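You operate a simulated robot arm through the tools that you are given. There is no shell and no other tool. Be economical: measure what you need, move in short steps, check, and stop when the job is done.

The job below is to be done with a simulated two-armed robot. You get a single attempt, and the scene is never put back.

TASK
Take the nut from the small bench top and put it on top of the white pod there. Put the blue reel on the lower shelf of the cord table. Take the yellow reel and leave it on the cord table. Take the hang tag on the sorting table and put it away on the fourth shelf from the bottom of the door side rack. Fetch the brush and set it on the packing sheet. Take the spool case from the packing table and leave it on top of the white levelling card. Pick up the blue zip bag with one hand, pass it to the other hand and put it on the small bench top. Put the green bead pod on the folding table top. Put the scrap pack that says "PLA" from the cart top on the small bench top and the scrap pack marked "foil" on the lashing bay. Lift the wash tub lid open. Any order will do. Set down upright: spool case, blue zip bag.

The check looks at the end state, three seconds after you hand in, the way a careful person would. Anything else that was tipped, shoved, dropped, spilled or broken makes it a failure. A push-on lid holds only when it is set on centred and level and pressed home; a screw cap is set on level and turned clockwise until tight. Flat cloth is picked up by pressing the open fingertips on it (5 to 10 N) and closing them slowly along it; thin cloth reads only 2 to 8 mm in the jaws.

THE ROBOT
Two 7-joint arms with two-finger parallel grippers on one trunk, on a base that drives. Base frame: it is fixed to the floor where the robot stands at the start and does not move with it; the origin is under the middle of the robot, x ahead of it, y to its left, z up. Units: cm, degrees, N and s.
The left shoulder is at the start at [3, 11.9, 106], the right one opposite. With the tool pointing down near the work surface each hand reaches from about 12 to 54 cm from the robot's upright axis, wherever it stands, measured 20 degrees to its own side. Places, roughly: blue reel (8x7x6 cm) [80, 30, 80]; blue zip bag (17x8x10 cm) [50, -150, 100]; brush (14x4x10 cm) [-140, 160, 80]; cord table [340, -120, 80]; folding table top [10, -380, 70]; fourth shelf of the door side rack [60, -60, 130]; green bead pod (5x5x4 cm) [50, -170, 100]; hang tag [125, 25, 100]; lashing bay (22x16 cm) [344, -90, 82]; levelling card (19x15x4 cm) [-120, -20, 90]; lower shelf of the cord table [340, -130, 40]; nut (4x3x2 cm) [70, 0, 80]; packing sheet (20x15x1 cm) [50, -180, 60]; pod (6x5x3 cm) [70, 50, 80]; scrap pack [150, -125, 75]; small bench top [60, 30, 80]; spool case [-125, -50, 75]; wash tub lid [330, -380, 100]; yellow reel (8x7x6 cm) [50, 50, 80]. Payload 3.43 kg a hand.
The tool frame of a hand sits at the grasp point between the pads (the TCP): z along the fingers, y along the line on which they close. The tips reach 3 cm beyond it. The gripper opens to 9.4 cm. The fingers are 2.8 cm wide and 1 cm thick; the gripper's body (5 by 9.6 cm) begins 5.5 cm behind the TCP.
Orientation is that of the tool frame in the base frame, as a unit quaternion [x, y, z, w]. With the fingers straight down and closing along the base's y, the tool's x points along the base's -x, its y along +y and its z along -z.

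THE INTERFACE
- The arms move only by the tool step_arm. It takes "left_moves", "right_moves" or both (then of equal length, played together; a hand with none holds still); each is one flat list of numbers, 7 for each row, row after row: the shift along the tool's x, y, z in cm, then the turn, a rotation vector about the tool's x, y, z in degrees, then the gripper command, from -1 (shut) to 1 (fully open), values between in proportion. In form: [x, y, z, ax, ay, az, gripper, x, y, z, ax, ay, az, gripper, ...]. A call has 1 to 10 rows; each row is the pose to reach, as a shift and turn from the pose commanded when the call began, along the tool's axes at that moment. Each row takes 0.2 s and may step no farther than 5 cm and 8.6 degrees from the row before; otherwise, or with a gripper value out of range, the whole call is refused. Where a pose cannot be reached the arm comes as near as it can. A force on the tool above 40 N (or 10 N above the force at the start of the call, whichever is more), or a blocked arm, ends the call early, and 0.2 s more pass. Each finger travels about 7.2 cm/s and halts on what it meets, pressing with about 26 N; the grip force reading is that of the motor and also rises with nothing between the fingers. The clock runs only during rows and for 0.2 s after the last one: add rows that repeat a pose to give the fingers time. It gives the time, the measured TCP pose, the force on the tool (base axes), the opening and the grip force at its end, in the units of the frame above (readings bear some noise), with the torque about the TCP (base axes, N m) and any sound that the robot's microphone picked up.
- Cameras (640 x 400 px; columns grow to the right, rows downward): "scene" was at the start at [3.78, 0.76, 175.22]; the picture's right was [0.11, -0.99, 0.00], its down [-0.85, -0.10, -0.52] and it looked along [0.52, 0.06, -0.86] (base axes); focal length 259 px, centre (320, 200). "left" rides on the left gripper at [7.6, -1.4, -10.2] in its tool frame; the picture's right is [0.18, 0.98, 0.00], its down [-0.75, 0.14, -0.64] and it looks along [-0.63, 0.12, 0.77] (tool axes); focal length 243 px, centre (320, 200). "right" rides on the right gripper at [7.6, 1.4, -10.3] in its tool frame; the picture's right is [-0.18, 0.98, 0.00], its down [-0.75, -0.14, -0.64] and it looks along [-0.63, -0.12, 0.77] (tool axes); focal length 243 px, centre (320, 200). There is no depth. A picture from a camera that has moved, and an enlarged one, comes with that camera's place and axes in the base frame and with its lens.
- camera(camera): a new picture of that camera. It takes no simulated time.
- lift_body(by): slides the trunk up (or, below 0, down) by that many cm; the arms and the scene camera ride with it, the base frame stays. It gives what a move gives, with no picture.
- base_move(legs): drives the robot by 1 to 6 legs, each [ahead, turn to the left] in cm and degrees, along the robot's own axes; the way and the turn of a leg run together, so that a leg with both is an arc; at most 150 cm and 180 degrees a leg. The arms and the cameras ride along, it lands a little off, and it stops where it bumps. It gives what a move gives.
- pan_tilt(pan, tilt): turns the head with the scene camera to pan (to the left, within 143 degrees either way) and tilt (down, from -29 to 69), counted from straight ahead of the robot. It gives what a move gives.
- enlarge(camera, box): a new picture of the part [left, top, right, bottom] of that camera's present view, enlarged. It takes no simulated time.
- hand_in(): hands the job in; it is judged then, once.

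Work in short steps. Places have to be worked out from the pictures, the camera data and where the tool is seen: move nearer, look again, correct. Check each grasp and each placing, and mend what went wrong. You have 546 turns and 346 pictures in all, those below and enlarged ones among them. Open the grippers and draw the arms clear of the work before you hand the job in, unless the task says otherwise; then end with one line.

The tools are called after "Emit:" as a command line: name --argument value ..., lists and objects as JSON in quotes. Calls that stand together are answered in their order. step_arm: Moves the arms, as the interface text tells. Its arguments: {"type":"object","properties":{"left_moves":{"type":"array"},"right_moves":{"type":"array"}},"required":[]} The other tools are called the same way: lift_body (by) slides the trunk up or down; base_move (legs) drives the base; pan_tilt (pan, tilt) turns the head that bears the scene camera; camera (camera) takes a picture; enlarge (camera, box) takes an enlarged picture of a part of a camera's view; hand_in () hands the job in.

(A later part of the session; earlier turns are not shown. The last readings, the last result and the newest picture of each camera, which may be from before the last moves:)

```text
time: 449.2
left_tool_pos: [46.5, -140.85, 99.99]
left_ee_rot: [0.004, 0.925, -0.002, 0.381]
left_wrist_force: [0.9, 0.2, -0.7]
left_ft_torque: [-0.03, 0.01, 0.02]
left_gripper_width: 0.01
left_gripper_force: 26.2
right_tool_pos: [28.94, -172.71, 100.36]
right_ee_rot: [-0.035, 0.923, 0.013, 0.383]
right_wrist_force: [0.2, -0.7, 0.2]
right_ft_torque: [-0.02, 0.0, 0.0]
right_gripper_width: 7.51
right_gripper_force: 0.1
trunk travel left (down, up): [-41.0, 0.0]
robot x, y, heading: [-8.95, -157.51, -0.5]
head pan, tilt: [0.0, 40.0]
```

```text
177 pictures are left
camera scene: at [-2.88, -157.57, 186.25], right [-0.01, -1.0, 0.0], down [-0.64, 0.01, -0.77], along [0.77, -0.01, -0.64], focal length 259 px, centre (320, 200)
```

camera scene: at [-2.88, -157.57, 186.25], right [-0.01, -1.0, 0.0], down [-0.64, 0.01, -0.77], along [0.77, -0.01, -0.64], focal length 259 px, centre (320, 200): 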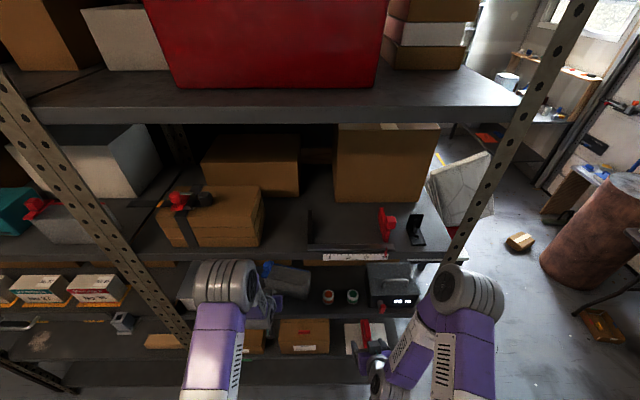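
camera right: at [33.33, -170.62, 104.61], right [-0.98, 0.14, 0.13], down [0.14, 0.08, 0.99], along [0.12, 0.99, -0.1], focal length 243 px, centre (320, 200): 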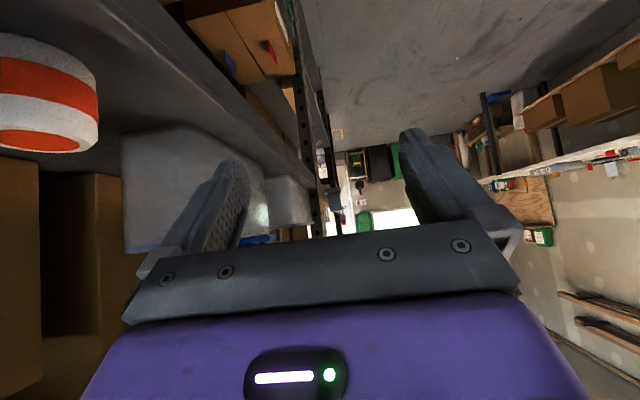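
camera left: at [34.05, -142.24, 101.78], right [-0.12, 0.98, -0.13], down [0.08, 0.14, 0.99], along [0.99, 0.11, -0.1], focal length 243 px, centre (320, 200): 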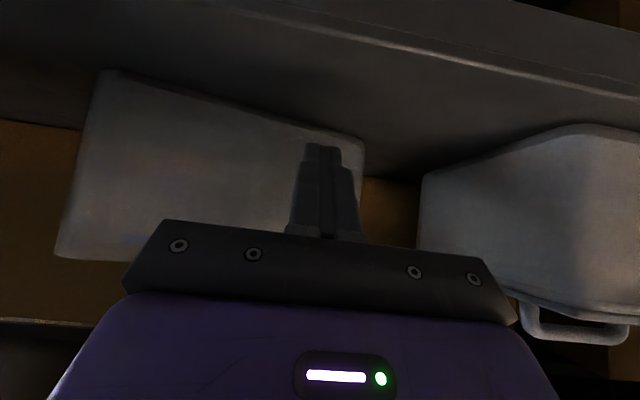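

Rotating well (~20°). Continue pushing along an arc toward -y.

Emit:
step_arm --left_moves '[-0.7, -0.3, 0.7, 0, 0, 0, -1, -1.4, -0.7, 1.4, 0, 0, 0, -1, -2.1, -1.1, 2.1, 0, 0, 0, -1, -2.8, -1.6, 2.8, 0, 0, 0, -1, -3.5, -2.2, 3.5, 0, 0, 0, -1, -4.2, -2.9, 4.2, 0, 0, 0, -1, -4.9, -3.6, 4.9, 0, 0, 0, -1]'

Emit:
camera --camera "left"

Emit:
enlarge --camera "scene" --box '[180, 220, 420, 340]'

```text
time: 450.8
left_tool_pos: [52.47, -144.07, 99.67]
left_ee_rot: [0.003, 0.927, -0.001, 0.375]
left_wrist_force: [-12.7, -0.2, 5.9]
left_ft_torque: [0.03, 0.05, 0.04]
left_gripper_width: 0.0
left_gripper_force: 26.4
right_tool_pos: [28.88, -172.77, 100.43]
right_ee_rot: [-0.034, 0.923, 0.013, 0.383]
right_wrist_force: [0.2, -0.3, 0.7]
right_ft_torque: [-0.01, 0.0, -0.03]
right_gripper_width: 7.52
right_gripper_force: 0.0
trunk travel left (down, up): [-41.0, 0.0]
robot x, y, heading: [-8.85, -157.54, -0.5]
head pan, tilt: [0.0, 40.0]
stopped in row 7 (left hand): the force on the tool passed its limit at 50 N (the readings are from after the stop); the commanded pose is now the measured one
```

```text
176 pictures are left
camera left: at [39.91, -145.5, 101.7], right [-0.13, 0.98, -0.13], down [0.1, 0.14, 0.99], along [0.99, 0.11, -0.11], focal length 243 px, centre (320, 200)
```

left: 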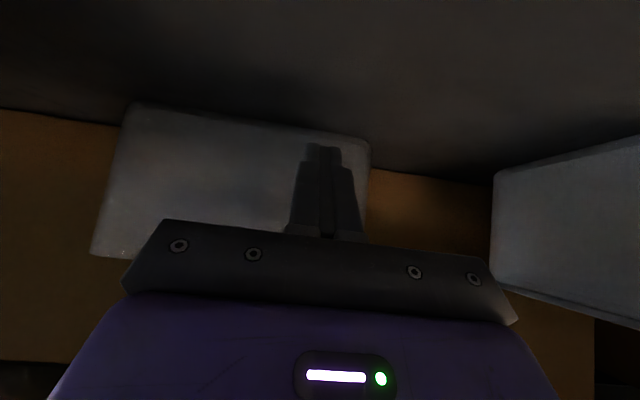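

```text
2.67 times, centred on (300, 280) of scene
camera zoom: at [-3.09, -157.54, 186.26], right [-0.01, -1.0, 0.0], down [-0.64, 0.01, -0.77], along [0.77, -0.01, -0.64], focal length 691 px, centre (373, -13)
```

zoom: 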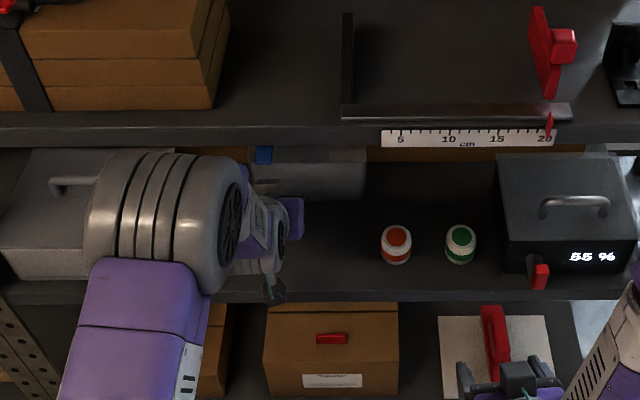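

The bag got pushed straight back against the box rather than turning further. Retract the left hand and look closely at the bag and the box.

Emit:
step_arm --left_moves '[3, 0, -3, 0, 0, 0, -1, 6, 0, -6, 0, 0, 0, -1, 9, 0, -9, 0, 0, 0, -1, 12, 0, -12, 0, 0, 0, -1, 14, 3, -14, 0, 0, 0, -1, 14, 7, -14, 0, 0, 0, -1, 14, 11, -14, 0, 0, 0, -1]'

Emit:
camera --camera "scene"

Emit:
enlarge --camera "scene" --box '[240, 250, 340, 310]'

```text
time: 452.4
left_tool_pos: [33.1, -132.59, 100.25]
left_ee_rot: [0.003, 0.926, -0.001, 0.376]
left_wrist_force: [-0.4, -0.1, -0.4]
left_ft_torque: [-0.02, 0.01, 0.02]
left_gripper_width: 0.0
left_gripper_force: 26.6
right_tool_pos: [28.74, -172.64, 100.36]
right_ee_rot: [-0.034, 0.923, 0.012, 0.383]
right_wrist_force: [0.0, 0.1, 0.7]
right_ft_torque: [-0.03, 0.02, -0.01]
right_gripper_width: 7.5
right_gripper_force: 0.1
trunk travel left (down, up): [-41.0, 0.0]
robot x, y, heading: [-8.4, -157.61, -0.6]
head pan, tilt: [0.0, 40.0]
```

```text
174 pictures are left
camera scene: at [-3.0, -157.43, 186.25], right [-0.01, -1.0, 0.0], down [-0.64, 0.0, -0.77], along [0.77, -0.01, -0.64], focal length 259 px, centre (320, 200)
```

scene: 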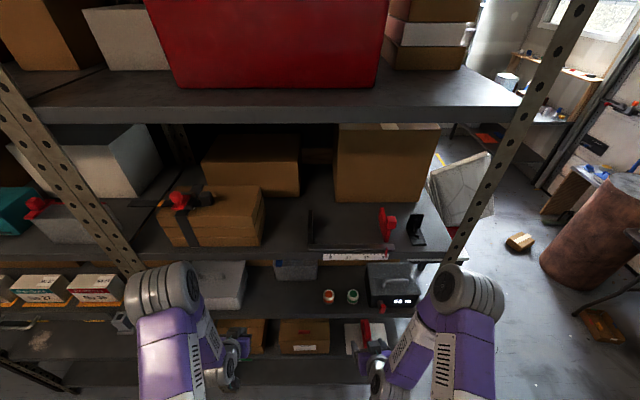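

```text
6.40 times, centred on (290, 280) of scene
camera zoom: at [-3.0, -157.43, 186.25], right [-0.01, -1.0, 0.0], down [-0.64, 0.0, -0.77], along [0.77, -0.01, -0.64], focal length 1657 px, centre (512, -312)
```

zoom: 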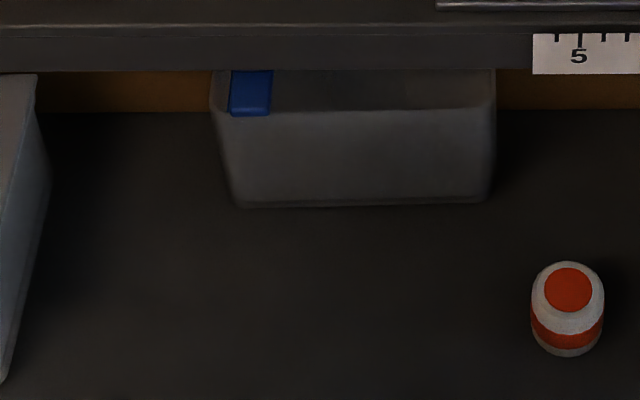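

Look at the bag's blue slider with the left camera from the front at higher level.

Emit:
step_arm --left_moves '[-1.9, -2.5, -0.1, 0, 0, 0, 0.2, -3.8, -5, -0.2, 0, 0, 0, 0.2, -5.7, -7.5, -0.3, 0, 0, 0, 0.2, -7.6, -10, -0.5, 0, 0, 0, 0.2]'

Emit:
camera --camera "left"

Emit:
enlarge --camera "left" --box '[170, 80, 470, 250]'

```text
time: 453.4
left_tool_pos: [37.99, -143.05, 105.74]
left_ee_rot: [0.003, 0.927, 0.0, 0.376]
left_wrist_force: [0.6, -0.7, 0.1]
left_ft_torque: [0.0, -0.01, -0.02]
left_gripper_width: 5.61
left_gripper_force: 0.0
right_tool_pos: [28.96, -172.75, 100.47]
right_ee_rot: [-0.033, 0.924, 0.012, 0.382]
right_wrist_force: [0.7, 0.2, -0.9]
right_ft_torque: [0.0, 0.04, 0.03]
right_gripper_width: 7.52
right_gripper_force: 0.0
trunk travel left (down, up): [-41.0, 0.0]
robot x, y, heading: [-8.56, -157.4, -0.5]
head pan, tilt: [0.0, 40.0]
```

```text
172 pictures are left
camera left: at [25.51, -144.42, 107.73], right [-0.13, 0.98, -0.13], down [0.1, 0.14, 0.99], along [0.99, 0.11, -0.11], focal length 243 px, centre (320, 200)
```

left: 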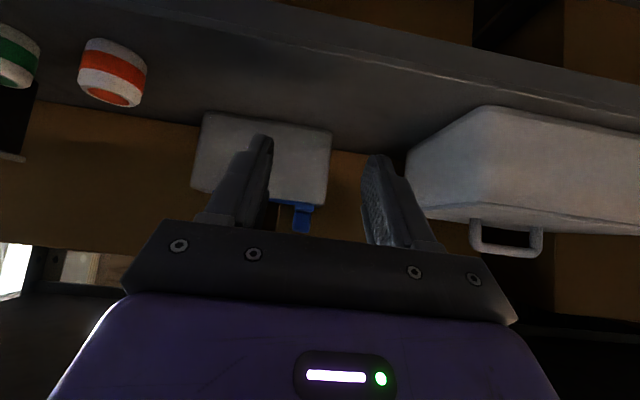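

```text
2.13 times, centred on (320, 165) of left
camera zoom: at [25.51, -144.42, 107.73], right [-0.13, 0.98, -0.13], down [0.1, 0.14, 0.99], along [0.99, 0.11, -0.11], focal length 518 px, centre (320, 275)
```

zoom: 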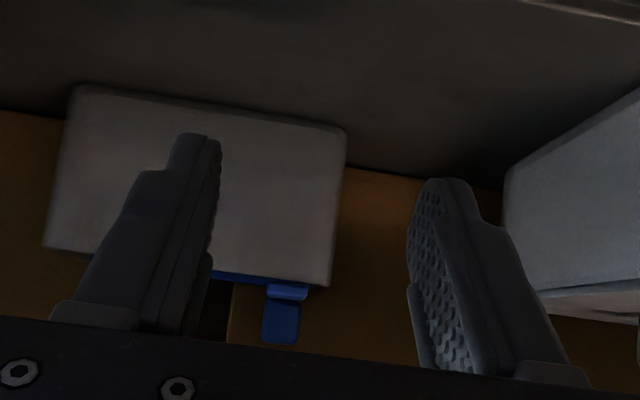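

The slider cube (≈2.2 cm, at ≈(58.5,-142.9,107)) is graspable from the front. I'll grip it with a flatter tool (70° tilt) and try lifting the bag with it.

Emit:
step_arm --left_moves '[-2, 0, 0.8, 0, -6.5, 0, 0.2, -4, 0, 1.6, 0, -13, 0, 0.2, -6, 0, 2.4, 0, -19.5, 0, 0.2, -8.05, 0, 3.2, 0, -26, 0, 0.2]'

Emit:
camera --camera "left"

Emit:
camera --camera "scene"

```text
time: 454.4
left_tool_pos: [45.93, -143.15, 109.12]
left_ee_rot: [0.003, 0.818, -0.002, 0.575]
left_wrist_force: [-0.6, 0.8, 1.1]
left_ft_torque: [0.01, 0.0, -0.01]
left_gripper_width: 5.62
left_gripper_force: 0.0
right_tool_pos: [28.83, -172.8, 100.4]
right_ee_rot: [-0.034, 0.923, 0.013, 0.383]
right_wrist_force: [0.2, -0.1, -0.2]
right_ft_torque: [-0.03, 0.0, 0.03]
right_gripper_width: 7.53
right_gripper_force: 0.0
trunk travel left (down, up): [-41.0, 0.0]
robot x, y, heading: [-8.08, -157.78, -0.7]
head pan, tilt: [0.0, 40.0]
```

```text
170 pictures are left
camera left: at [33.91, -144.59, 105.31], right [-0.06, 0.98, -0.17], down [-0.35, 0.14, 0.93], along [0.94, 0.11, 0.33], focal length 243 px, centre (320, 200)
```

left: 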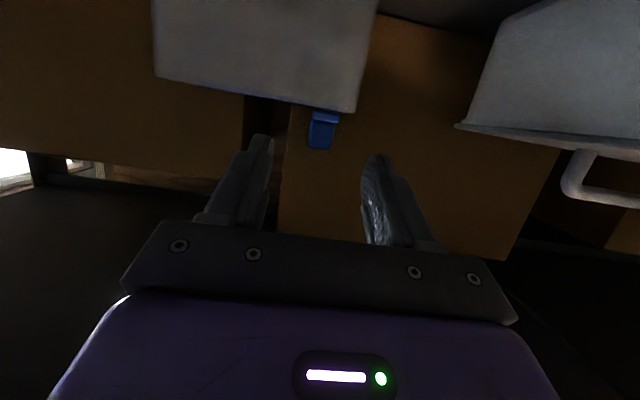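

```text
169 pictures are left
camera scene: at [-2.86, -157.6, 186.25], right [-0.01, -1.0, 0.0], down [-0.64, 0.01, -0.77], along [0.77, -0.01, -0.64], focal length 259 px, centre (320, 200)
```

scene: 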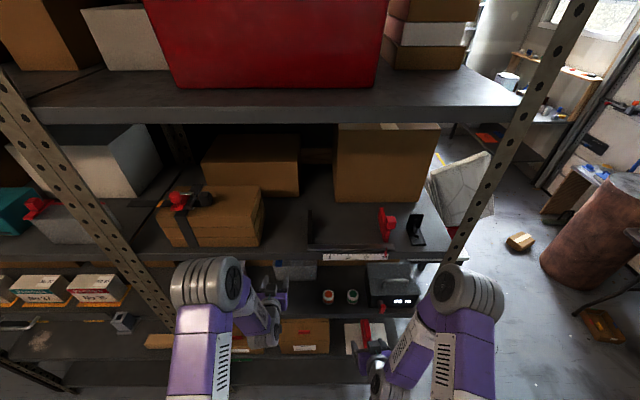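

Advance to the slider and close.

Emit:
step_arm --left_moves '[-1.1, 0.5, 4, 0, 0, 0, 0.2, -2.2, 0.5, 8, 0, 0, 0, 0.2, -3.3, 0.5, 11.5, 0, 0, 0, 0.2, -3.3, 0.5, 11.5, 0, 0, 0, 0.2]'

Emit:
camera --camera "left"

```text
time: 455.4
left_tool_pos: [58.13, -142.78, 108.43]
left_ee_rot: [0.002, 0.819, -0.001, 0.574]
left_wrist_force: [0.0, 1.0, -0.1]
left_ft_torque: [-0.04, 0.0, -0.01]
left_gripper_width: 5.6
left_gripper_force: 0.1
right_tool_pos: [28.85, -172.65, 100.52]
right_ee_rot: [-0.034, 0.923, 0.013, 0.382]
right_wrist_force: [0.1, 0.2, 0.0]
right_ft_torque: [0.0, -0.01, 0.0]
right_gripper_width: 7.54
right_gripper_force: 0.1
trunk travel left (down, up): [-41.0, 0.0]
robot x, y, heading: [-8.51, -157.69, -0.5]
head pan, tilt: [0.0, 40.0]
```

```text
168 pictures are left
camera left: at [46.09, -144.18, 104.7], right [-0.06, 0.98, -0.17], down [-0.35, 0.14, 0.93], along [0.94, 0.11, 0.33], focal length 243 px, centre (320, 200)
```

left: 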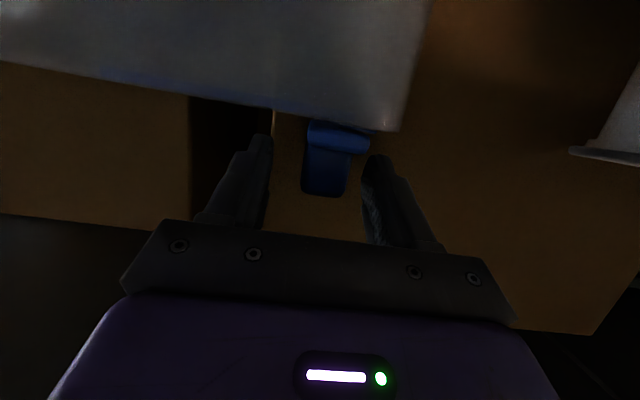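

Slider is at the fingertips; advance 1.5 cm more and close.

Emit:
step_arm --left_moves '[0, 0.3, 1.5, 0, 0, 0, 0.2, 0, 0.3, 1.5, 0, 0, 0, -0.3, 0, 0.3, 1.5, 0, 0, 0, -1, 0, 0.3, 1.5, 0, 0, 0, -1]'

Emit:
camera --camera "left"

```text
time: 456.4
left_tool_pos: [59.31, -142.4, 107.91]
left_ee_rot: [0.002, 0.818, -0.002, 0.575]
left_wrist_force: [-16.2, 7.3, 5.4]
left_ft_torque: [0.05, -0.09, 0.63]
left_gripper_width: 2.71
left_gripper_force: 26.5
right_tool_pos: [28.48, -172.67, 100.6]
right_ee_rot: [-0.034, 0.923, 0.012, 0.383]
right_wrist_force: [1.2, -0.4, 0.6]
right_ft_torque: [0.01, -0.01, -0.01]
right_gripper_width: 7.54
right_gripper_force: 0.0
trunk travel left (down, up): [-41.0, 0.0]
robot x, y, heading: [-8.49, -157.7, -0.4]
head pan, tilt: [0.0, 40.0]
```

```text
167 pictures are left
camera left: at [47.17, -143.83, 104.12], right [-0.06, 0.98, -0.17], down [-0.35, 0.14, 0.93], along [0.94, 0.11, 0.33], focal length 243 px, centre (320, 200)
```

left: 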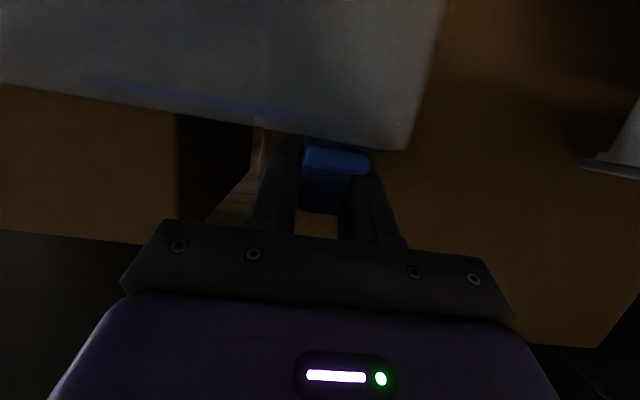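

Slider gripped (2.7 cm). Lift 1.5 cm with a slight pull back and read the forces.

Emit:
step_arm --left_moves '[0.15, 0, -0.5, 0, 0, 0, -1, -0.4, 0, -1.1, 0, 0, 0, -1, -1.1, 0, -1.4, 0, 0, 0, -1, -1.1, 0, -1.4, 0, 0, 0, -1]'

Emit:
camera --camera "left"

Emit:
enlarge --camera "scene" --box '[220, 230, 380, 330]'

```text
time: 457.4
left_tool_pos: [58.4, -142.65, 109.41]
left_ee_rot: [0.003, 0.819, -0.002, 0.574]
left_wrist_force: [0.4, -0.5, -0.4]
left_ft_torque: [0.04, 0.02, 0.03]
left_gripper_width: 2.72
left_gripper_force: 26.2
right_tool_pos: [28.94, -172.86, 100.4]
right_ee_rot: [-0.034, 0.923, 0.012, 0.382]
right_wrist_force: [-0.3, -0.3, 1.5]
right_ft_torque: [-0.01, -0.01, -0.05]
right_gripper_width: 7.53
right_gripper_force: 0.1
trunk travel left (down, up): [-41.0, 0.0]
robot x, y, heading: [-8.51, -157.61, -0.6]
head pan, tilt: [0.0, 40.0]
```

```text
166 pictures are left
camera left: at [46.25, -143.97, 105.64], right [-0.06, 0.98, -0.17], down [-0.35, 0.14, 0.93], along [0.94, 0.11, 0.33], focal length 243 px, centre (320, 200)
```

left: 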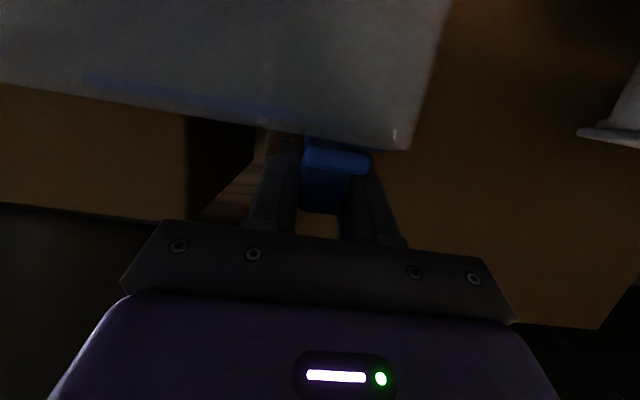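

```text
4.00 times, centred on (300, 280) of scene
camera zoom: at [-2.94, -157.58, 186.25], right [-0.01, -1.0, 0.0], down [-0.64, 0.01, -0.77], along [0.77, -0.01, -0.64], focal length 1036 px, centre (400, -120)
```

zoom: 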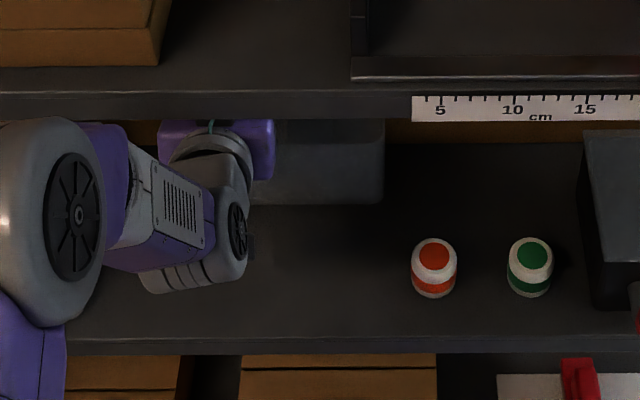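

The bag follows and is very light. Pull it straight out to the front.

Emit:
step_arm --left_moves '[1.2, 0.4, -3.5, 0, 0, 0, -1, 2.4, 0.8, -7, 0, 0, 0, -1, 3.6, 1.2, -10.5, 0, 0, 0, -1, 4.8, 1.5, -14, 0, 0, 0, -1, 6, 1.5, -17, 0, 0, 0, -1, 7, 1.5, -20, 0, 0, 0, -1]'

Emit:
camera --camera "scene"

Emit:
camera --camera "left"

```text
time: 458.8
left_tool_pos: [36.78, -140.82, 109.67]
left_ee_rot: [0.002, 0.818, -0.001, 0.575]
left_wrist_force: [0.4, -0.4, -1.1]
left_ft_torque: [0.02, 0.0, -0.01]
left_gripper_width: 2.64
left_gripper_force: 25.6
right_tool_pos: [28.9, -172.67, 100.53]
right_ee_rot: [-0.034, 0.923, 0.013, 0.383]
right_wrist_force: [0.2, 0.5, -0.2]
right_ft_torque: [-0.02, 0.0, 0.01]
right_gripper_width: 7.53
right_gripper_force: 0.0
trunk travel left (down, up): [-41.0, 0.0]
robot x, y, heading: [-8.52, -157.51, -0.8]
head pan, tilt: [0.0, 40.0]
```

```text
164 pictures are left
camera scene: at [-3.0, -157.57, 186.25], right [-0.01, -1.0, 0.0], down [-0.64, 0.01, -0.77], along [0.77, -0.01, -0.64], focal length 259 px, centre (320, 200)
```

scene: 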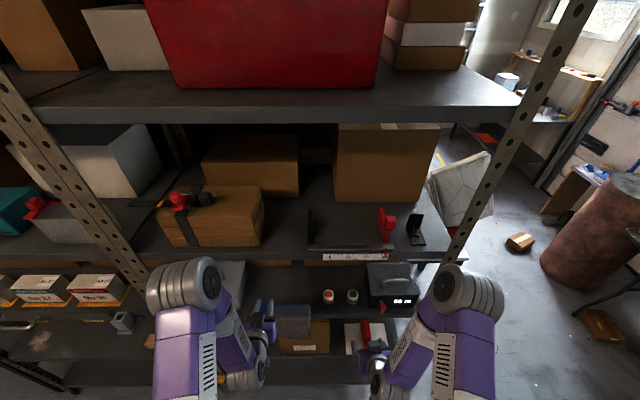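

```text
163 pictures are left
camera left: at [24.71, -142.15, 105.8], right [-0.06, 0.98, -0.17], down [-0.35, 0.14, 0.93], along [0.94, 0.11, 0.33], focal length 243 px, centre (320, 200)
```

left: 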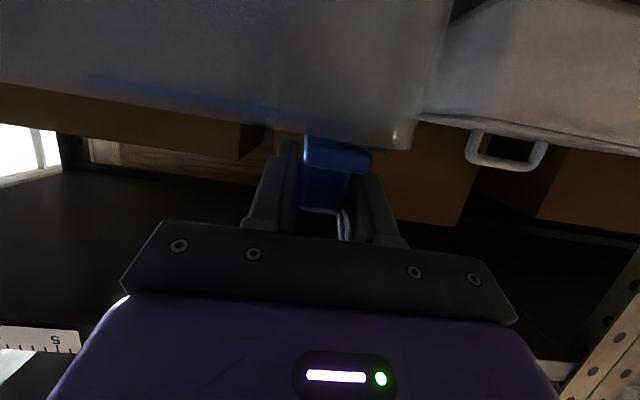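

Bag is out. Back the base 28 cm into free space and look at the held bag.

Emit:
base_move --legs '[[-28, 0]]'

Emit:
pan_tilt --pan 0 --tilt 58

Emit:
camera --camera "scene"

Emit:
enlarge --camera "scene" --box '[200, 120, 420, 280]'

```text
time: 460.7
left_tool_pos: [9.27, -140.41, 109.55]
left_ee_rot: [0.001, 0.818, 0.0, 0.575]
left_wrist_force: [0.1, -0.5, -0.3]
left_ft_torque: [0.03, 0.0, 0.06]
left_gripper_width: 2.68
left_gripper_force: 26.0
right_tool_pos: [1.27, -172.59, 100.39]
right_ee_rot: [-0.035, 0.923, 0.013, 0.382]
right_wrist_force: [0.1, -0.1, 0.1]
right_ft_torque: [0.01, 0.0, 0.01]
right_gripper_width: 7.51
right_gripper_force: 0.1
trunk travel left (down, up): [-41.0, 0.0]
robot x, y, heading: [-36.12, -157.57, -0.5]
head pan, tilt: [0.0, 40.0]
```

```text
time: 461.5
left_tool_pos: [9.27, -140.52, 109.49]
left_ee_rot: [0.002, 0.819, -0.001, 0.574]
left_wrist_force: [0.2, 0.4, -1.1]
left_ft_torque: [0.06, -0.06, 0.0]
left_gripper_width: 2.71
left_gripper_force: 25.9
right_tool_pos: [1.34, -172.46, 100.51]
right_ee_rot: [-0.034, 0.923, 0.012, 0.383]
right_wrist_force: [-0.2, -0.1, 0.0]
right_ft_torque: [0.01, -0.01, -0.03]
right_gripper_width: 7.5
right_gripper_force: 0.1
trunk travel left (down, up): [-41.0, 0.0]
robot x, y, heading: [-35.8, -157.47, -0.2]
head pan, tilt: [0.0, 58.0]
```

```text
162 pictures are left
camera scene: at [-32.06, -157.35, 183.82], right [-0.01, -1.0, 0.0], down [-0.85, 0.01, -0.53], along [0.53, 0.0, -0.85], focal length 259 px, centre (320, 200)
```

scene: 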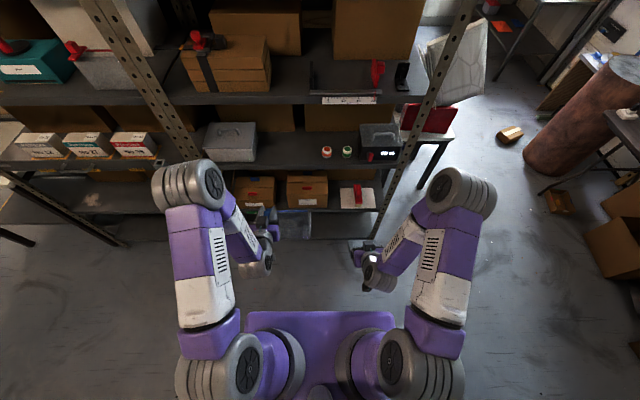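

```text
2.50 times, centred on (310, 200) of scene
camera zoom: at [-32.06, -157.35, 183.82], right [-0.01, -1.0, 0.0], down [-0.85, 0.01, -0.53], along [0.53, 0.0, -0.85], focal length 647 px, centre (345, 200)
```

zoom: 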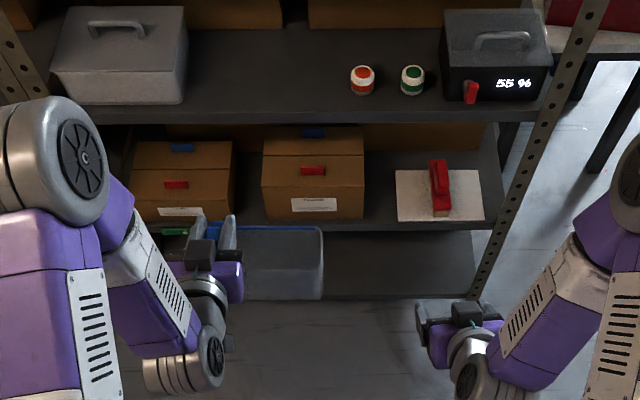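

Bag is held level by the slider. For the handover: bring the right tool vertical and raised, then yaw it 90° so it closes along x.

Emit:
step_arm --right_moves '[-1.5, 0, -1.5, 0, 7.5, 0, 1, -3, 0, -3, 0, 15, 0, 1, -4.5, 0, -4.5, 0, 22.5, 0, 1, -6, 0, -6, 0, 30, 0, 1, -7.5, 0, -7.5, 0, 37.5, 0, 1, -9, 0, -9, 0, 45, 0, 1]'

Emit:
step_arm --right_moves '[0, 0, 0, 0, 0, -8.5, 1, 0, 0, 0, 0, 0, -17, 1, 0, 0, 0, 0, 0, -25.5, 1, 0, 0, 0, 0, 0, -34, 1, 0, 0, 0, 0, 0, -42.5, 1, 0, 0, 0, 0, 0, -51, 1, 0, 0, 0, 0, 0, -59.5, 1, 0, 0, 0, 0, 0, -68, 1, 0, 0, 0, 0, 0, -76.5, 1, 0, 0, 0, 0, 0, -85, 1]'

Emit:
camera --camera "scene"

Emit:
camera --camera "right"

```text
time: 462.9
left_tool_pos: [9.38, -140.65, 109.59]
left_ee_rot: [0.004, 0.818, -0.002, 0.575]
left_wrist_force: [0.3, 0.1, -0.3]
left_ft_torque: [0.04, -0.01, 0.02]
left_gripper_width: 2.68
left_gripper_force: 26.3
right_tool_pos: [1.26, -172.71, 113.34]
right_ee_rot: [-0.036, 0.999, -0.001, -0.001]
right_wrist_force: [0.8, -0.2, 0.0]
right_ft_torque: [0.01, 0.0, 0.0]
right_gripper_width: 9.4
right_gripper_force: 0.0
trunk travel left (down, up): [-41.0, 0.0]
robot x, y, heading: [-36.18, -157.61, -0.4]
head pan, tilt: [0.0, 58.0]
```

```text
time: 465.1
left_tool_pos: [9.34, -140.37, 109.52]
left_ee_rot: [0.003, 0.819, -0.001, 0.574]
left_wrist_force: [0.4, -0.1, 0.1]
left_ft_torque: [-0.01, -0.03, 0.02]
left_gripper_width: 2.71
left_gripper_force: 26.0
right_tool_pos: [1.31, -172.44, 113.16]
right_ee_rot: [-0.703, 0.711, 0.0, -0.001]
right_wrist_force: [0.0, 0.4, -0.4]
right_ft_torque: [0.0, -0.01, -0.04]
right_gripper_width: 9.39
right_gripper_force: 0.1
trunk travel left (down, up): [-41.0, 0.0]
robot x, y, heading: [-36.05, -157.29, -0.5]
head pan, tilt: [0.0, 58.0]
```

```text
160 pictures are left
camera scene: at [-32.1, -157.38, 183.81], right [-0.01, -1.0, 0.0], down [-0.85, 0.01, -0.53], along [0.53, 0.0, -0.85], focal length 259 px, centre (320, 200)
```

scene: 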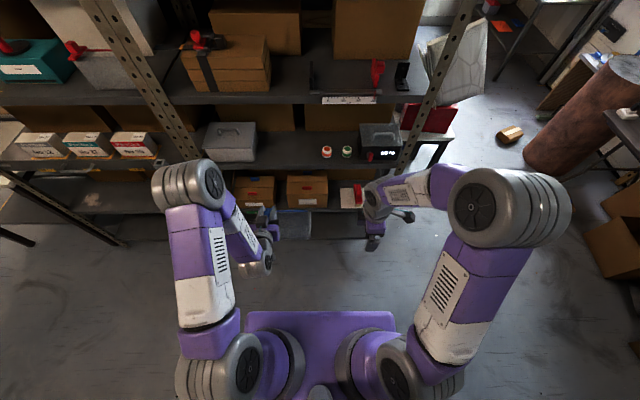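

```text
159 pictures are left
camera right: at [-0.33, -180.22, 123.43], right [-0.98, 0.2, 0.0], down [0.15, 0.75, 0.64], along [0.13, 0.63, -0.77], focal length 243 px, centre (320, 200)
```

right: 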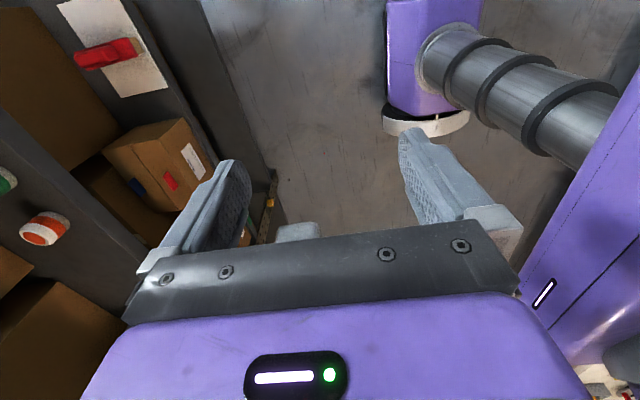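

Move the right hand above the bag's right half.

Emit:
step_arm --right_moves '[-4, -1.4, -1, 0, 0, 0, 1, -8, -2.8, -2, 0, 0, 0, 1, -12.2, -4.2, -3, 0, 0, 0, 1, -16.5, -5.6, -4, 0, 0, 0, 1, -20.5, -6.9, -4, 0, 0, 0, 1]'

Emit:
camera --camera "right"

Emit:
enlarge --camera "scene" --box '[200, 120, 420, 280]'

```text
time: 466.3
left_tool_pos: [9.36, -140.48, 109.3]
left_ee_rot: [0.002, 0.819, -0.001, 0.574]
left_wrist_force: [-0.2, -0.4, 0.0]
left_ft_torque: [0.02, -0.02, -0.01]
left_gripper_width: 2.67
left_gripper_force: 25.5
right_tool_pos: [8.43, -151.85, 117.37]
right_ee_rot: [-0.702, 0.712, -0.002, -0.001]
right_wrist_force: [-0.2, -0.3, 0.4]
right_ft_torque: [-0.02, 0.04, 0.05]
right_gripper_width: 9.39
right_gripper_force: 0.0
trunk travel left (down, up): [-41.0, 0.0]
robot x, y, heading: [-35.92, -157.32, -0.5]
head pan, tilt: [0.0, 58.0]
```

```text
158 pictures are left
camera right: at [6.71, -159.56, 127.62], right [-0.98, 0.2, 0.0], down [0.15, 0.75, 0.64], along [0.13, 0.63, -0.77], focal length 243 px, centre (320, 200)
```

right: 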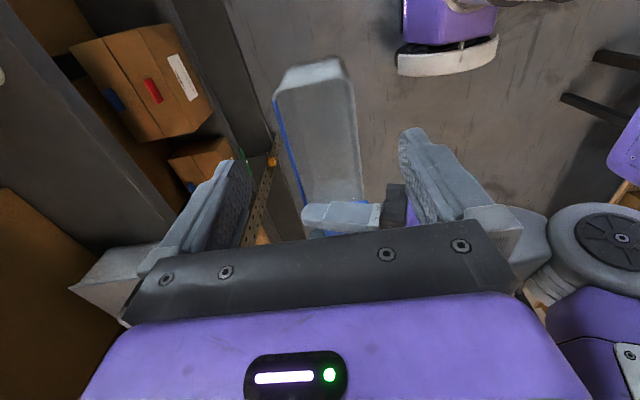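

```text
2.50 times, centred on (310, 200) of scene
camera zoom: at [-32.04, -157.19, 183.81], right [-0.01, -1.0, 0.0], down [-0.85, 0.01, -0.53], along [0.53, -0.01, -0.85], focal length 647 px, centre (345, 200)
```

zoom: 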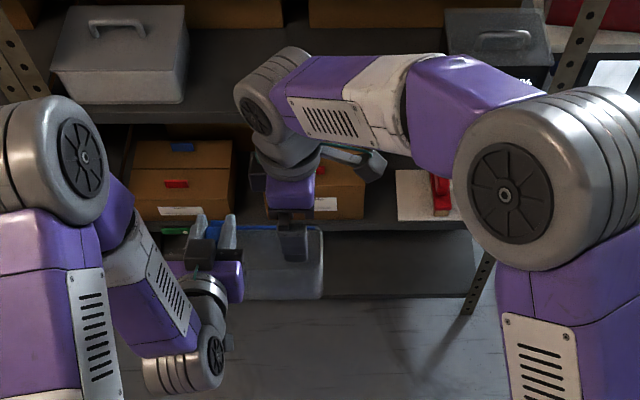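

Aligned over the bag (centre line x≈8.5). Descend to straddle it.

Emit:
step_arm --right_moves '[0, 0, 4, 0, 0, 0, 1, 0, 0, 8, 0, 0, 0, 1, 0, 0, 11, 0, 0, 0, 1, 0, 0, 13, 0, 0, 0, 1, 0, 0, 14.3, 0, 0, 0, 1, 0, 0, 14.3, 0, 0, 0, 1]'

Emit:
camera --camera "right"

```text
time: 467.7
left_tool_pos: [9.46, -140.45, 109.53]
left_ee_rot: [0.002, 0.818, -0.002, 0.575]
left_wrist_force: [0.0, 0.6, -0.9]
left_ft_torque: [0.01, -0.01, -0.03]
left_gripper_width: 2.7
left_gripper_force: 25.9
right_tool_pos: [8.39, -152.28, 102.66]
right_ee_rot: [-0.702, 0.713, -0.001, 0.0]
right_wrist_force: [-0.5, 0.2, 0.2]
right_ft_torque: [0.02, -0.02, -0.03]
right_gripper_width: 9.4
right_gripper_force: 0.0
trunk travel left (down, up): [-41.0, 0.0]
robot x, y, heading: [-36.14, -157.15, -0.2]
head pan, tilt: [0.0, 58.0]
```

```text
156 pictures are left
camera right: at [6.7, -159.94, 113.03], right [-0.98, 0.2, 0.0], down [0.15, 0.75, 0.64], along [0.13, 0.63, -0.77], focal length 243 px, centre (320, 200)
```

right: 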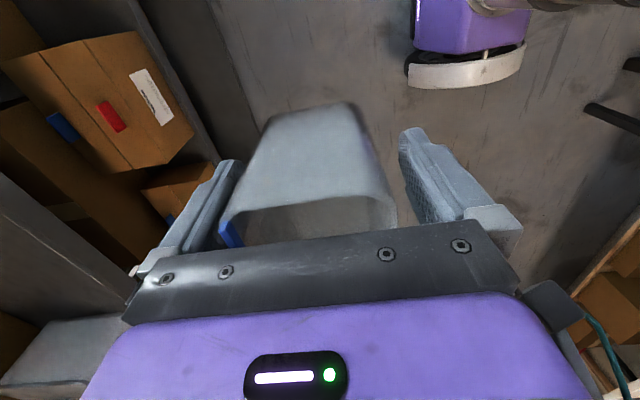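

Bag is between the right fingers. Close the right hand.

Emit:
step_arm --right_moves '[0, 0, 0, 0, 0, 0, 0.6, 0, 0, 0, 0, 0, 0, 0.2, 0, 0, 0, 0, 0, 0, -1, 0, 0, 0, 0, 0, 0, -1]'

Emit:
camera --camera "right"

```text
time: 468.7
left_tool_pos: [9.35, -140.54, 109.41]
left_ee_rot: [0.003, 0.819, -0.001, 0.574]
left_wrist_force: [-8.6, 1.3, 1.4]
left_ft_torque: [-0.09, -0.07, -0.28]
left_gripper_width: 2.72
left_gripper_force: 26.7
right_tool_pos: [8.37, -152.06, 102.8]
right_ee_rot: [-0.7, 0.714, -0.002, 0.0]
right_wrist_force: [9.8, -0.6, -1.2]
right_ft_torque: [-0.16, 0.71, -0.74]
right_gripper_width: 7.38
right_gripper_force: 25.7
trunk travel left (down, up): [-41.0, 0.0]
robot x, y, heading: [-36.02, -157.45, -0.4]
head pan, tilt: [0.0, 58.0]
```

```text
155 pictures are left
camera right: at [6.72, -159.96, 113.05], right [-0.98, 0.2, 0.0], down [0.15, 0.75, 0.64], along [0.13, 0.63, -0.77], focal length 243 px, centre (320, 200)
```

right: 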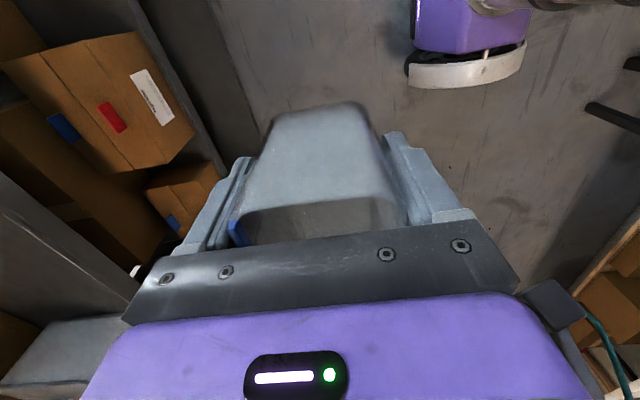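

Right hand holds it (7.4 cm). Release the left hand and back it away.

Emit:
step_arm --left_moves '[0, 0, 0, 0, 0, 0, -0.5, 0, 0, 0, 0, 0, 0, 0.2, 0, 0, 0, 0, 0, 0, 0.4, -0.5, 0, -2, 0, 0, 0, 0.4, -1, 0, -5, 0, 0, 0, 0.4, -1.5, 2, -8, 0, 0, 0, 0.4, -1.5, 5, -11, 0, 0, 0, 0.4, -1.5, 9, -12, 0, 0, 0, 0.4]'

Emit:
camera --camera "scene"

Emit:
camera --camera "right"

```text
time: 470.5
left_tool_pos: [4.23, -126.19, 112.03]
left_ee_rot: [0.001, 0.818, 0.0, 0.576]
left_wrist_force: [-0.4, 0.3, -0.1]
left_ft_torque: [0.0, -0.02, 0.0]
left_gripper_width: 6.6
left_gripper_force: 0.1
left hand out of reach, approached as far as the arm can: row 4, 5, 6, 7, 8
right_tool_pos: [8.27, -152.4, 102.74]
right_ee_rot: [-0.701, 0.713, -0.003, -0.004]
right_wrist_force: [-0.5, 0.0, 0.5]
right_ft_torque: [0.01, -0.02, -0.02]
right_gripper_width: 0.0
right_gripper_force: 26.0
trunk travel left (down, up): [-41.0, 0.0]
robot x, y, heading: [-36.17, -157.22, -0.9]
head pan, tilt: [0.0, 58.0]
```

```text
154 pictures are left
camera scene: at [-32.31, -157.16, 183.82], right [-0.01, -1.0, 0.0], down [-0.85, 0.01, -0.53], along [0.53, -0.01, -0.85], focal length 259 px, centre (320, 200)
```

scene: 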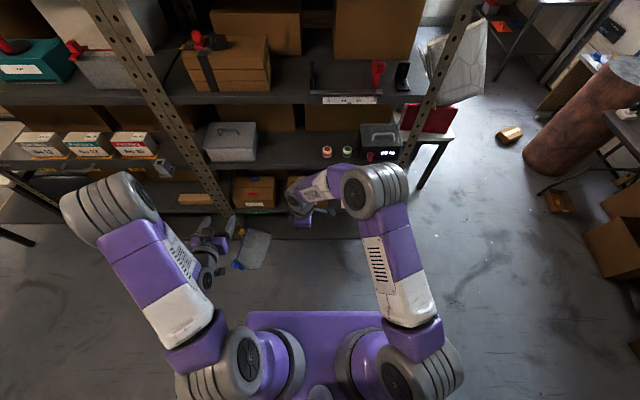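

```text
153 pictures are left
camera right: at [6.58, -160.0, 113.07], right [-0.98, 0.2, 0.0], down [0.15, 0.76, 0.64], along [0.13, 0.62, -0.77], focal length 243 px, centre (320, 200)
```

right: 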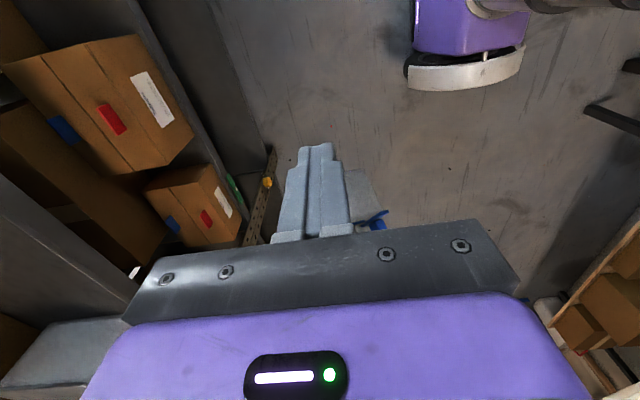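

The bag slipped out of the right hand. Look where it went.

Emit:
enlarge --camera "scene" --box '[190, 190, 350, 290]'

Emit:
camera --camera "left"

```text
4.00 times, centred on (270, 240) of scene
camera zoom: at [-32.31, -157.16, 183.82], right [-0.01, -1.0, 0.0], down [-0.85, 0.01, -0.53], along [0.53, -0.01, -0.85], focal length 1036 px, centre (520, 40)
```

zoom: 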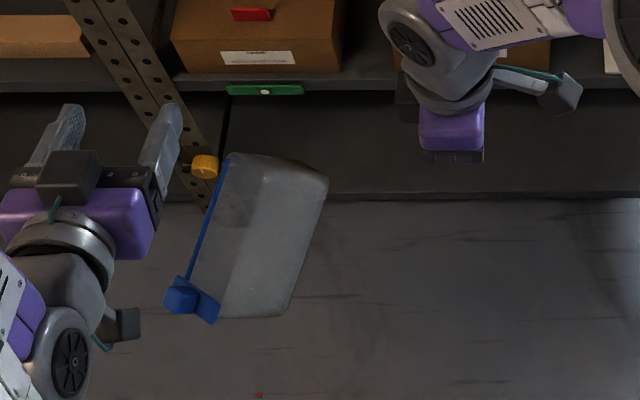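

```text
151 pictures are left
camera left: at [-7.97, -127.68, 108.34], right [-0.06, 0.98, -0.17], down [-0.35, 0.14, 0.93], along [0.94, 0.12, 0.34], focal length 243 px, centre (320, 200)
```

left: 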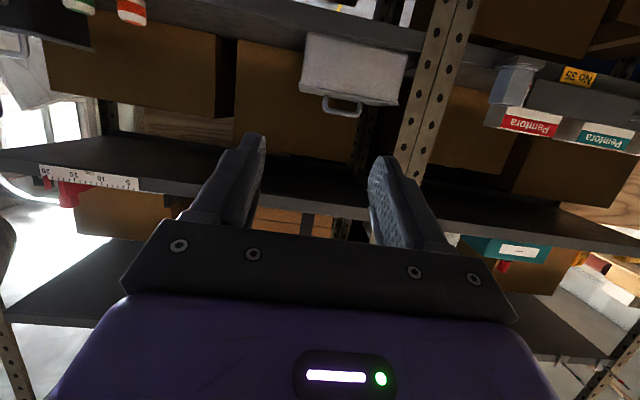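

The bag is falling (clock paused mid-air). Let it land and look for it.

Emit:
step_arm --right_moves '[0, 0, -2, 0, 0, 0, 0.5, 0, 0, -4, 0, 0, 0, 1, 0, 0, -6, 0, 0, 0, 1, 0, 0, -6, 0, 0, 0, 1, 0, 0, -6, 0, 0, 0, 1, 0, 0, -6, 0, 0, 0, 1]'

Emit:
camera --camera "scene"

```text
time: 471.9
left_tool_pos: [4.24, -126.54, 112.14]
left_ee_rot: [0.002, 0.818, -0.001, 0.575]
left_wrist_force: [-0.4, 0.4, 0.7]
left_ft_torque: [-0.01, -0.01, 0.02]
left_gripper_width: 6.55
left_gripper_force: 0.0
right_tool_pos: [8.37, -152.13, 108.78]
right_ee_rot: [-0.702, 0.713, 0.0, 0.0]
right_wrist_force: [0.2, -0.2, 1.5]
right_ft_torque: [0.04, -0.02, -0.03]
right_gripper_width: 9.39
right_gripper_force: 0.1
trunk travel left (down, up): [-41.0, 0.0]
robot x, y, heading: [-36.0, -157.36, -0.8]
head pan, tilt: [0.0, 58.0]
```

```text
150 pictures are left
camera scene: at [-32.11, -157.35, 183.81], right [-0.01, -1.0, 0.0], down [-0.85, 0.01, -0.53], along [0.53, 0.0, -0.85], focal length 259 px, centre (320, 200)
```

scene: 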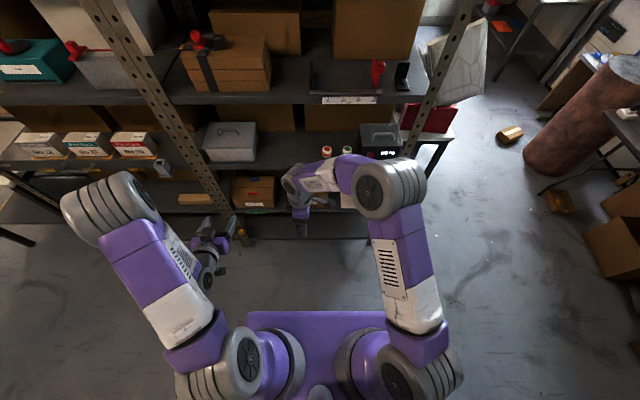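

The bag isn't visible here; back the robot up and look at the floor.

Emit:
base_move --legs '[[-35, 0]]'

Emit:
camera --camera "scene"

```text
time: 474.2
left_tool_pos: [-31.27, -126.27, 112.02]
left_ee_rot: [0.003, 0.818, -0.002, 0.575]
left_wrist_force: [-0.1, -0.7, 0.3]
left_ft_torque: [-0.01, 0.0, 0.0]
left_gripper_width: 6.57
left_gripper_force: 0.1
right_tool_pos: [-27.14, -151.77, 108.84]
right_ee_rot: [-0.702, 0.712, -0.001, -0.001]
right_wrist_force: [-0.3, 0.1, -1.3]
right_ft_torque: [-0.01, -0.01, -0.05]
right_gripper_width: 9.39
right_gripper_force: 0.1
trunk travel left (down, up): [-41.0, 0.0]
robot x, y, heading: [-71.56, -157.05, -0.4]
head pan, tilt: [0.0, 58.0]
```

```text
149 pictures are left
camera scene: at [-67.55, -157.07, 183.81], right [-0.01, -1.0, 0.0], down [-0.85, 0.01, -0.53], along [0.53, 0.0, -0.85], focal length 259 px, centre (320, 200)
```

scene: 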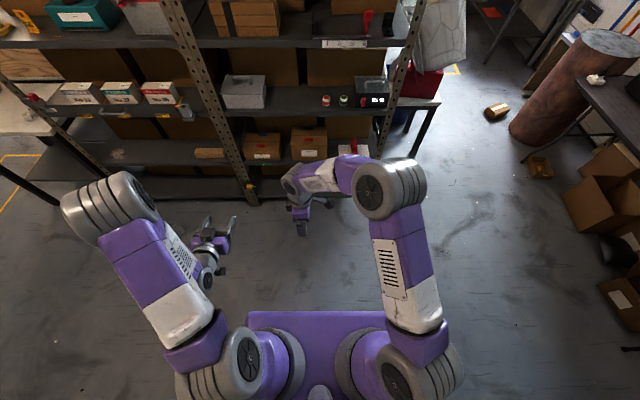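

Emit:
pan_tilt --pan 30 --tilt 50

Emit:
camera --camera "scene"

Emit:
pan_tilt --pan 0 --tilt 69

Emit:
camera --camera "scene"

```text
time: 475.1
left_tool_pos: [-31.23, -126.24, 112.07]
left_ee_rot: [0.002, 0.819, -0.001, 0.574]
left_wrist_force: [0.0, -0.2, -0.3]
left_ft_torque: [0.0, 0.03, -0.02]
left_gripper_width: 6.59
left_gripper_force: 0.1
right_tool_pos: [-27.17, -151.79, 108.78]
right_ee_rot: [-0.702, 0.712, 0.0, -0.001]
right_wrist_force: [-0.2, 0.5, -0.7]
right_ft_torque: [0.01, -0.03, 0.0]
right_gripper_width: 9.39
right_gripper_force: 0.0
trunk travel left (down, up): [-41.0, 0.0]
robot x, y, heading: [-71.41, -157.03, -0.7]
head pan, tilt: [30.0, 50.0]
```

```text
148 pictures are left
camera scene: at [-67.71, -153.23, 184.83], right [0.49, -0.87, 0.0], down [-0.67, -0.38, -0.64], along [0.56, 0.32, -0.77], focal length 259 px, centre (320, 200)
```

scene: 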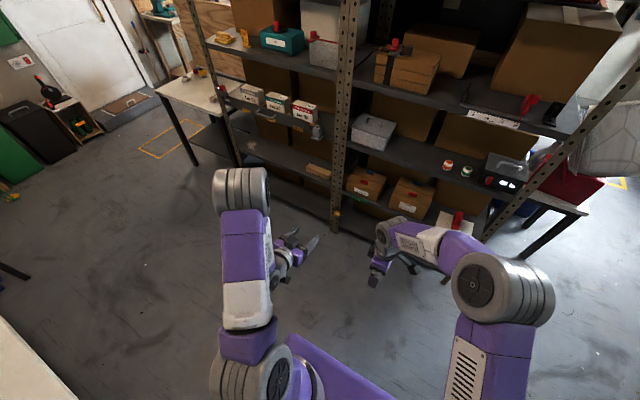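

```text
time: 476.1
left_tool_pos: [-31.17, -126.11, 112.08]
left_ee_rot: [0.002, 0.818, -0.001, 0.575]
left_wrist_force: [0.6, -0.2, -0.8]
left_ft_torque: [0.04, -0.01, 0.0]
left_gripper_width: 6.59
left_gripper_force: 0.1
right_tool_pos: [-27.16, -151.65, 108.74]
right_ee_rot: [-0.702, 0.712, -0.001, -0.001]
right_wrist_force: [0.6, -0.5, -0.4]
right_ft_torque: [0.02, -0.03, -0.01]
right_gripper_width: 9.42
right_gripper_force: 0.0
trunk travel left (down, up): [-41.0, 0.0]
robot x, y, heading: [-71.56, -157.13, -0.4]
head pan, tilt: [0.0, 68.8]
```

```text
147 pictures are left
camera scene: at [-68.84, -157.05, 182.64], right [-0.01, -1.0, 0.0], down [-0.93, 0.01, -0.36], along [0.36, 0.0, -0.93], focal length 259 px, centre (320, 200)
```

scene: 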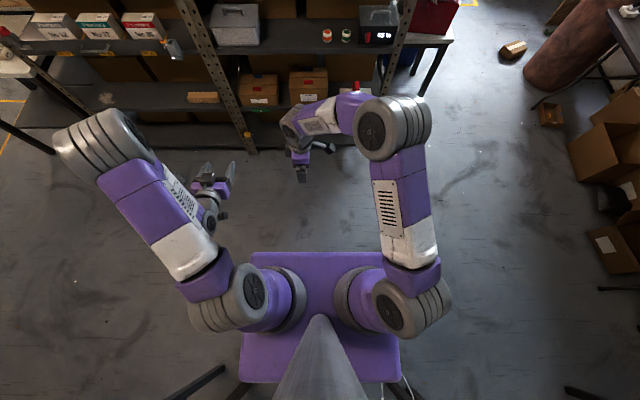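

Not on the open floor. Lower the trunk and look under/at the bottom of the rack.

Emit:
lift_body --by -40

Emit:
pan_tilt --pan 15 --tilt 45

Emit:
camera --camera "scene"

```text
time: 479.9
left_tool_pos: [-31.2, -126.23, 72.01]
left_ee_rot: [0.003, 0.819, -0.001, 0.574]
left_wrist_force: [0.8, 0.2, -0.2]
left_ft_torque: [0.0, -0.03, -0.01]
left_gripper_width: 6.57
left_gripper_force: 0.1
right_tool_pos: [-27.13, -151.7, 68.86]
right_ee_rot: [-0.703, 0.711, -0.001, -0.001]
right_wrist_force: [-0.2, -0.9, 0.7]
right_ft_torque: [-0.04, 0.01, -0.01]
right_gripper_width: 9.42
right_gripper_force: 0.1
trunk travel left (down, up): [-1.0, 40.0]
robot x, y, heading: [-71.77, -157.03, -0.3]
head pan, tilt: [0.0, 68.8]
```

```text
time: 480.8
left_tool_pos: [-31.28, -126.19, 72.09]
left_ee_rot: [0.003, 0.818, -0.002, 0.575]
left_wrist_force: [0.3, -0.2, 0.4]
left_ft_torque: [-0.02, 0.0, 0.01]
left_gripper_width: 6.56
left_gripper_force: 0.1
right_tool_pos: [-27.14, -151.8, 68.93]
right_ee_rot: [-0.702, 0.712, 0.0, 0.0]
right_wrist_force: [-0.5, -1.2, -0.6]
right_ft_torque: [0.01, 0.01, 0.01]
right_gripper_width: 9.43
right_gripper_force: 0.0
trunk travel left (down, up): [-1.0, 40.0]
robot x, y, heading: [-71.25, -156.94, -0.3]
head pan, tilt: [15.0, 45.0]
```

```text
146 pictures are left
camera scene: at [-66.57, -154.98, 145.52], right [0.25, -0.97, 0.0], down [-0.68, -0.18, -0.71], along [0.68, 0.18, -0.71], focal length 259 px, centre (320, 200)
```

scene: 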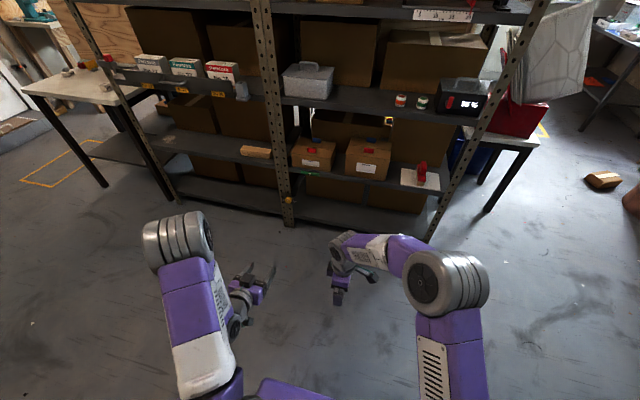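

Emit:
enlarge --camera "scene" --box '[130, 110, 450, 310]'

Emit:
camera --camera "left"

```text
2.00 times, centred on (290, 210) of scene
camera zoom: at [-66.57, -154.98, 145.52], right [0.25, -0.97, 0.0], down [-0.68, -0.18, -0.71], along [0.68, 0.18, -0.71], focal length 518 px, centre (380, 180)
```

zoom: 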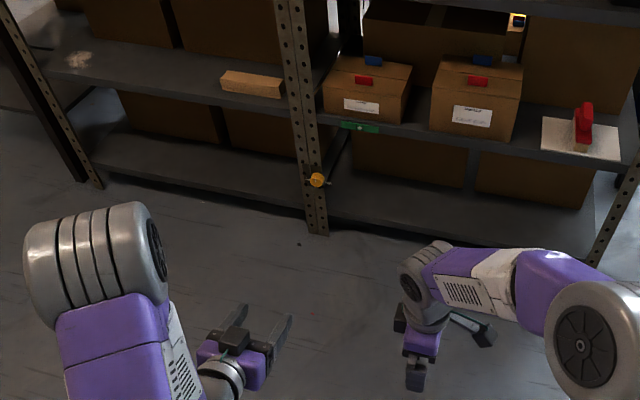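

```text
144 pictures are left
camera left: at [-43.32, -127.61, 68.31], right [-0.06, 0.98, -0.17], down [-0.35, 0.14, 0.93], along [0.94, 0.11, 0.33], focal length 243 px, centre (320, 200)
```

left: 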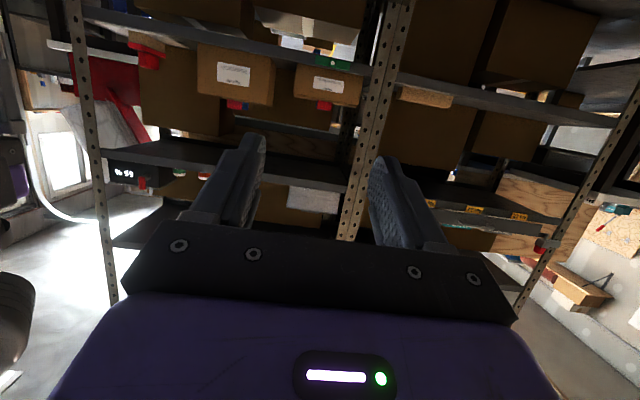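

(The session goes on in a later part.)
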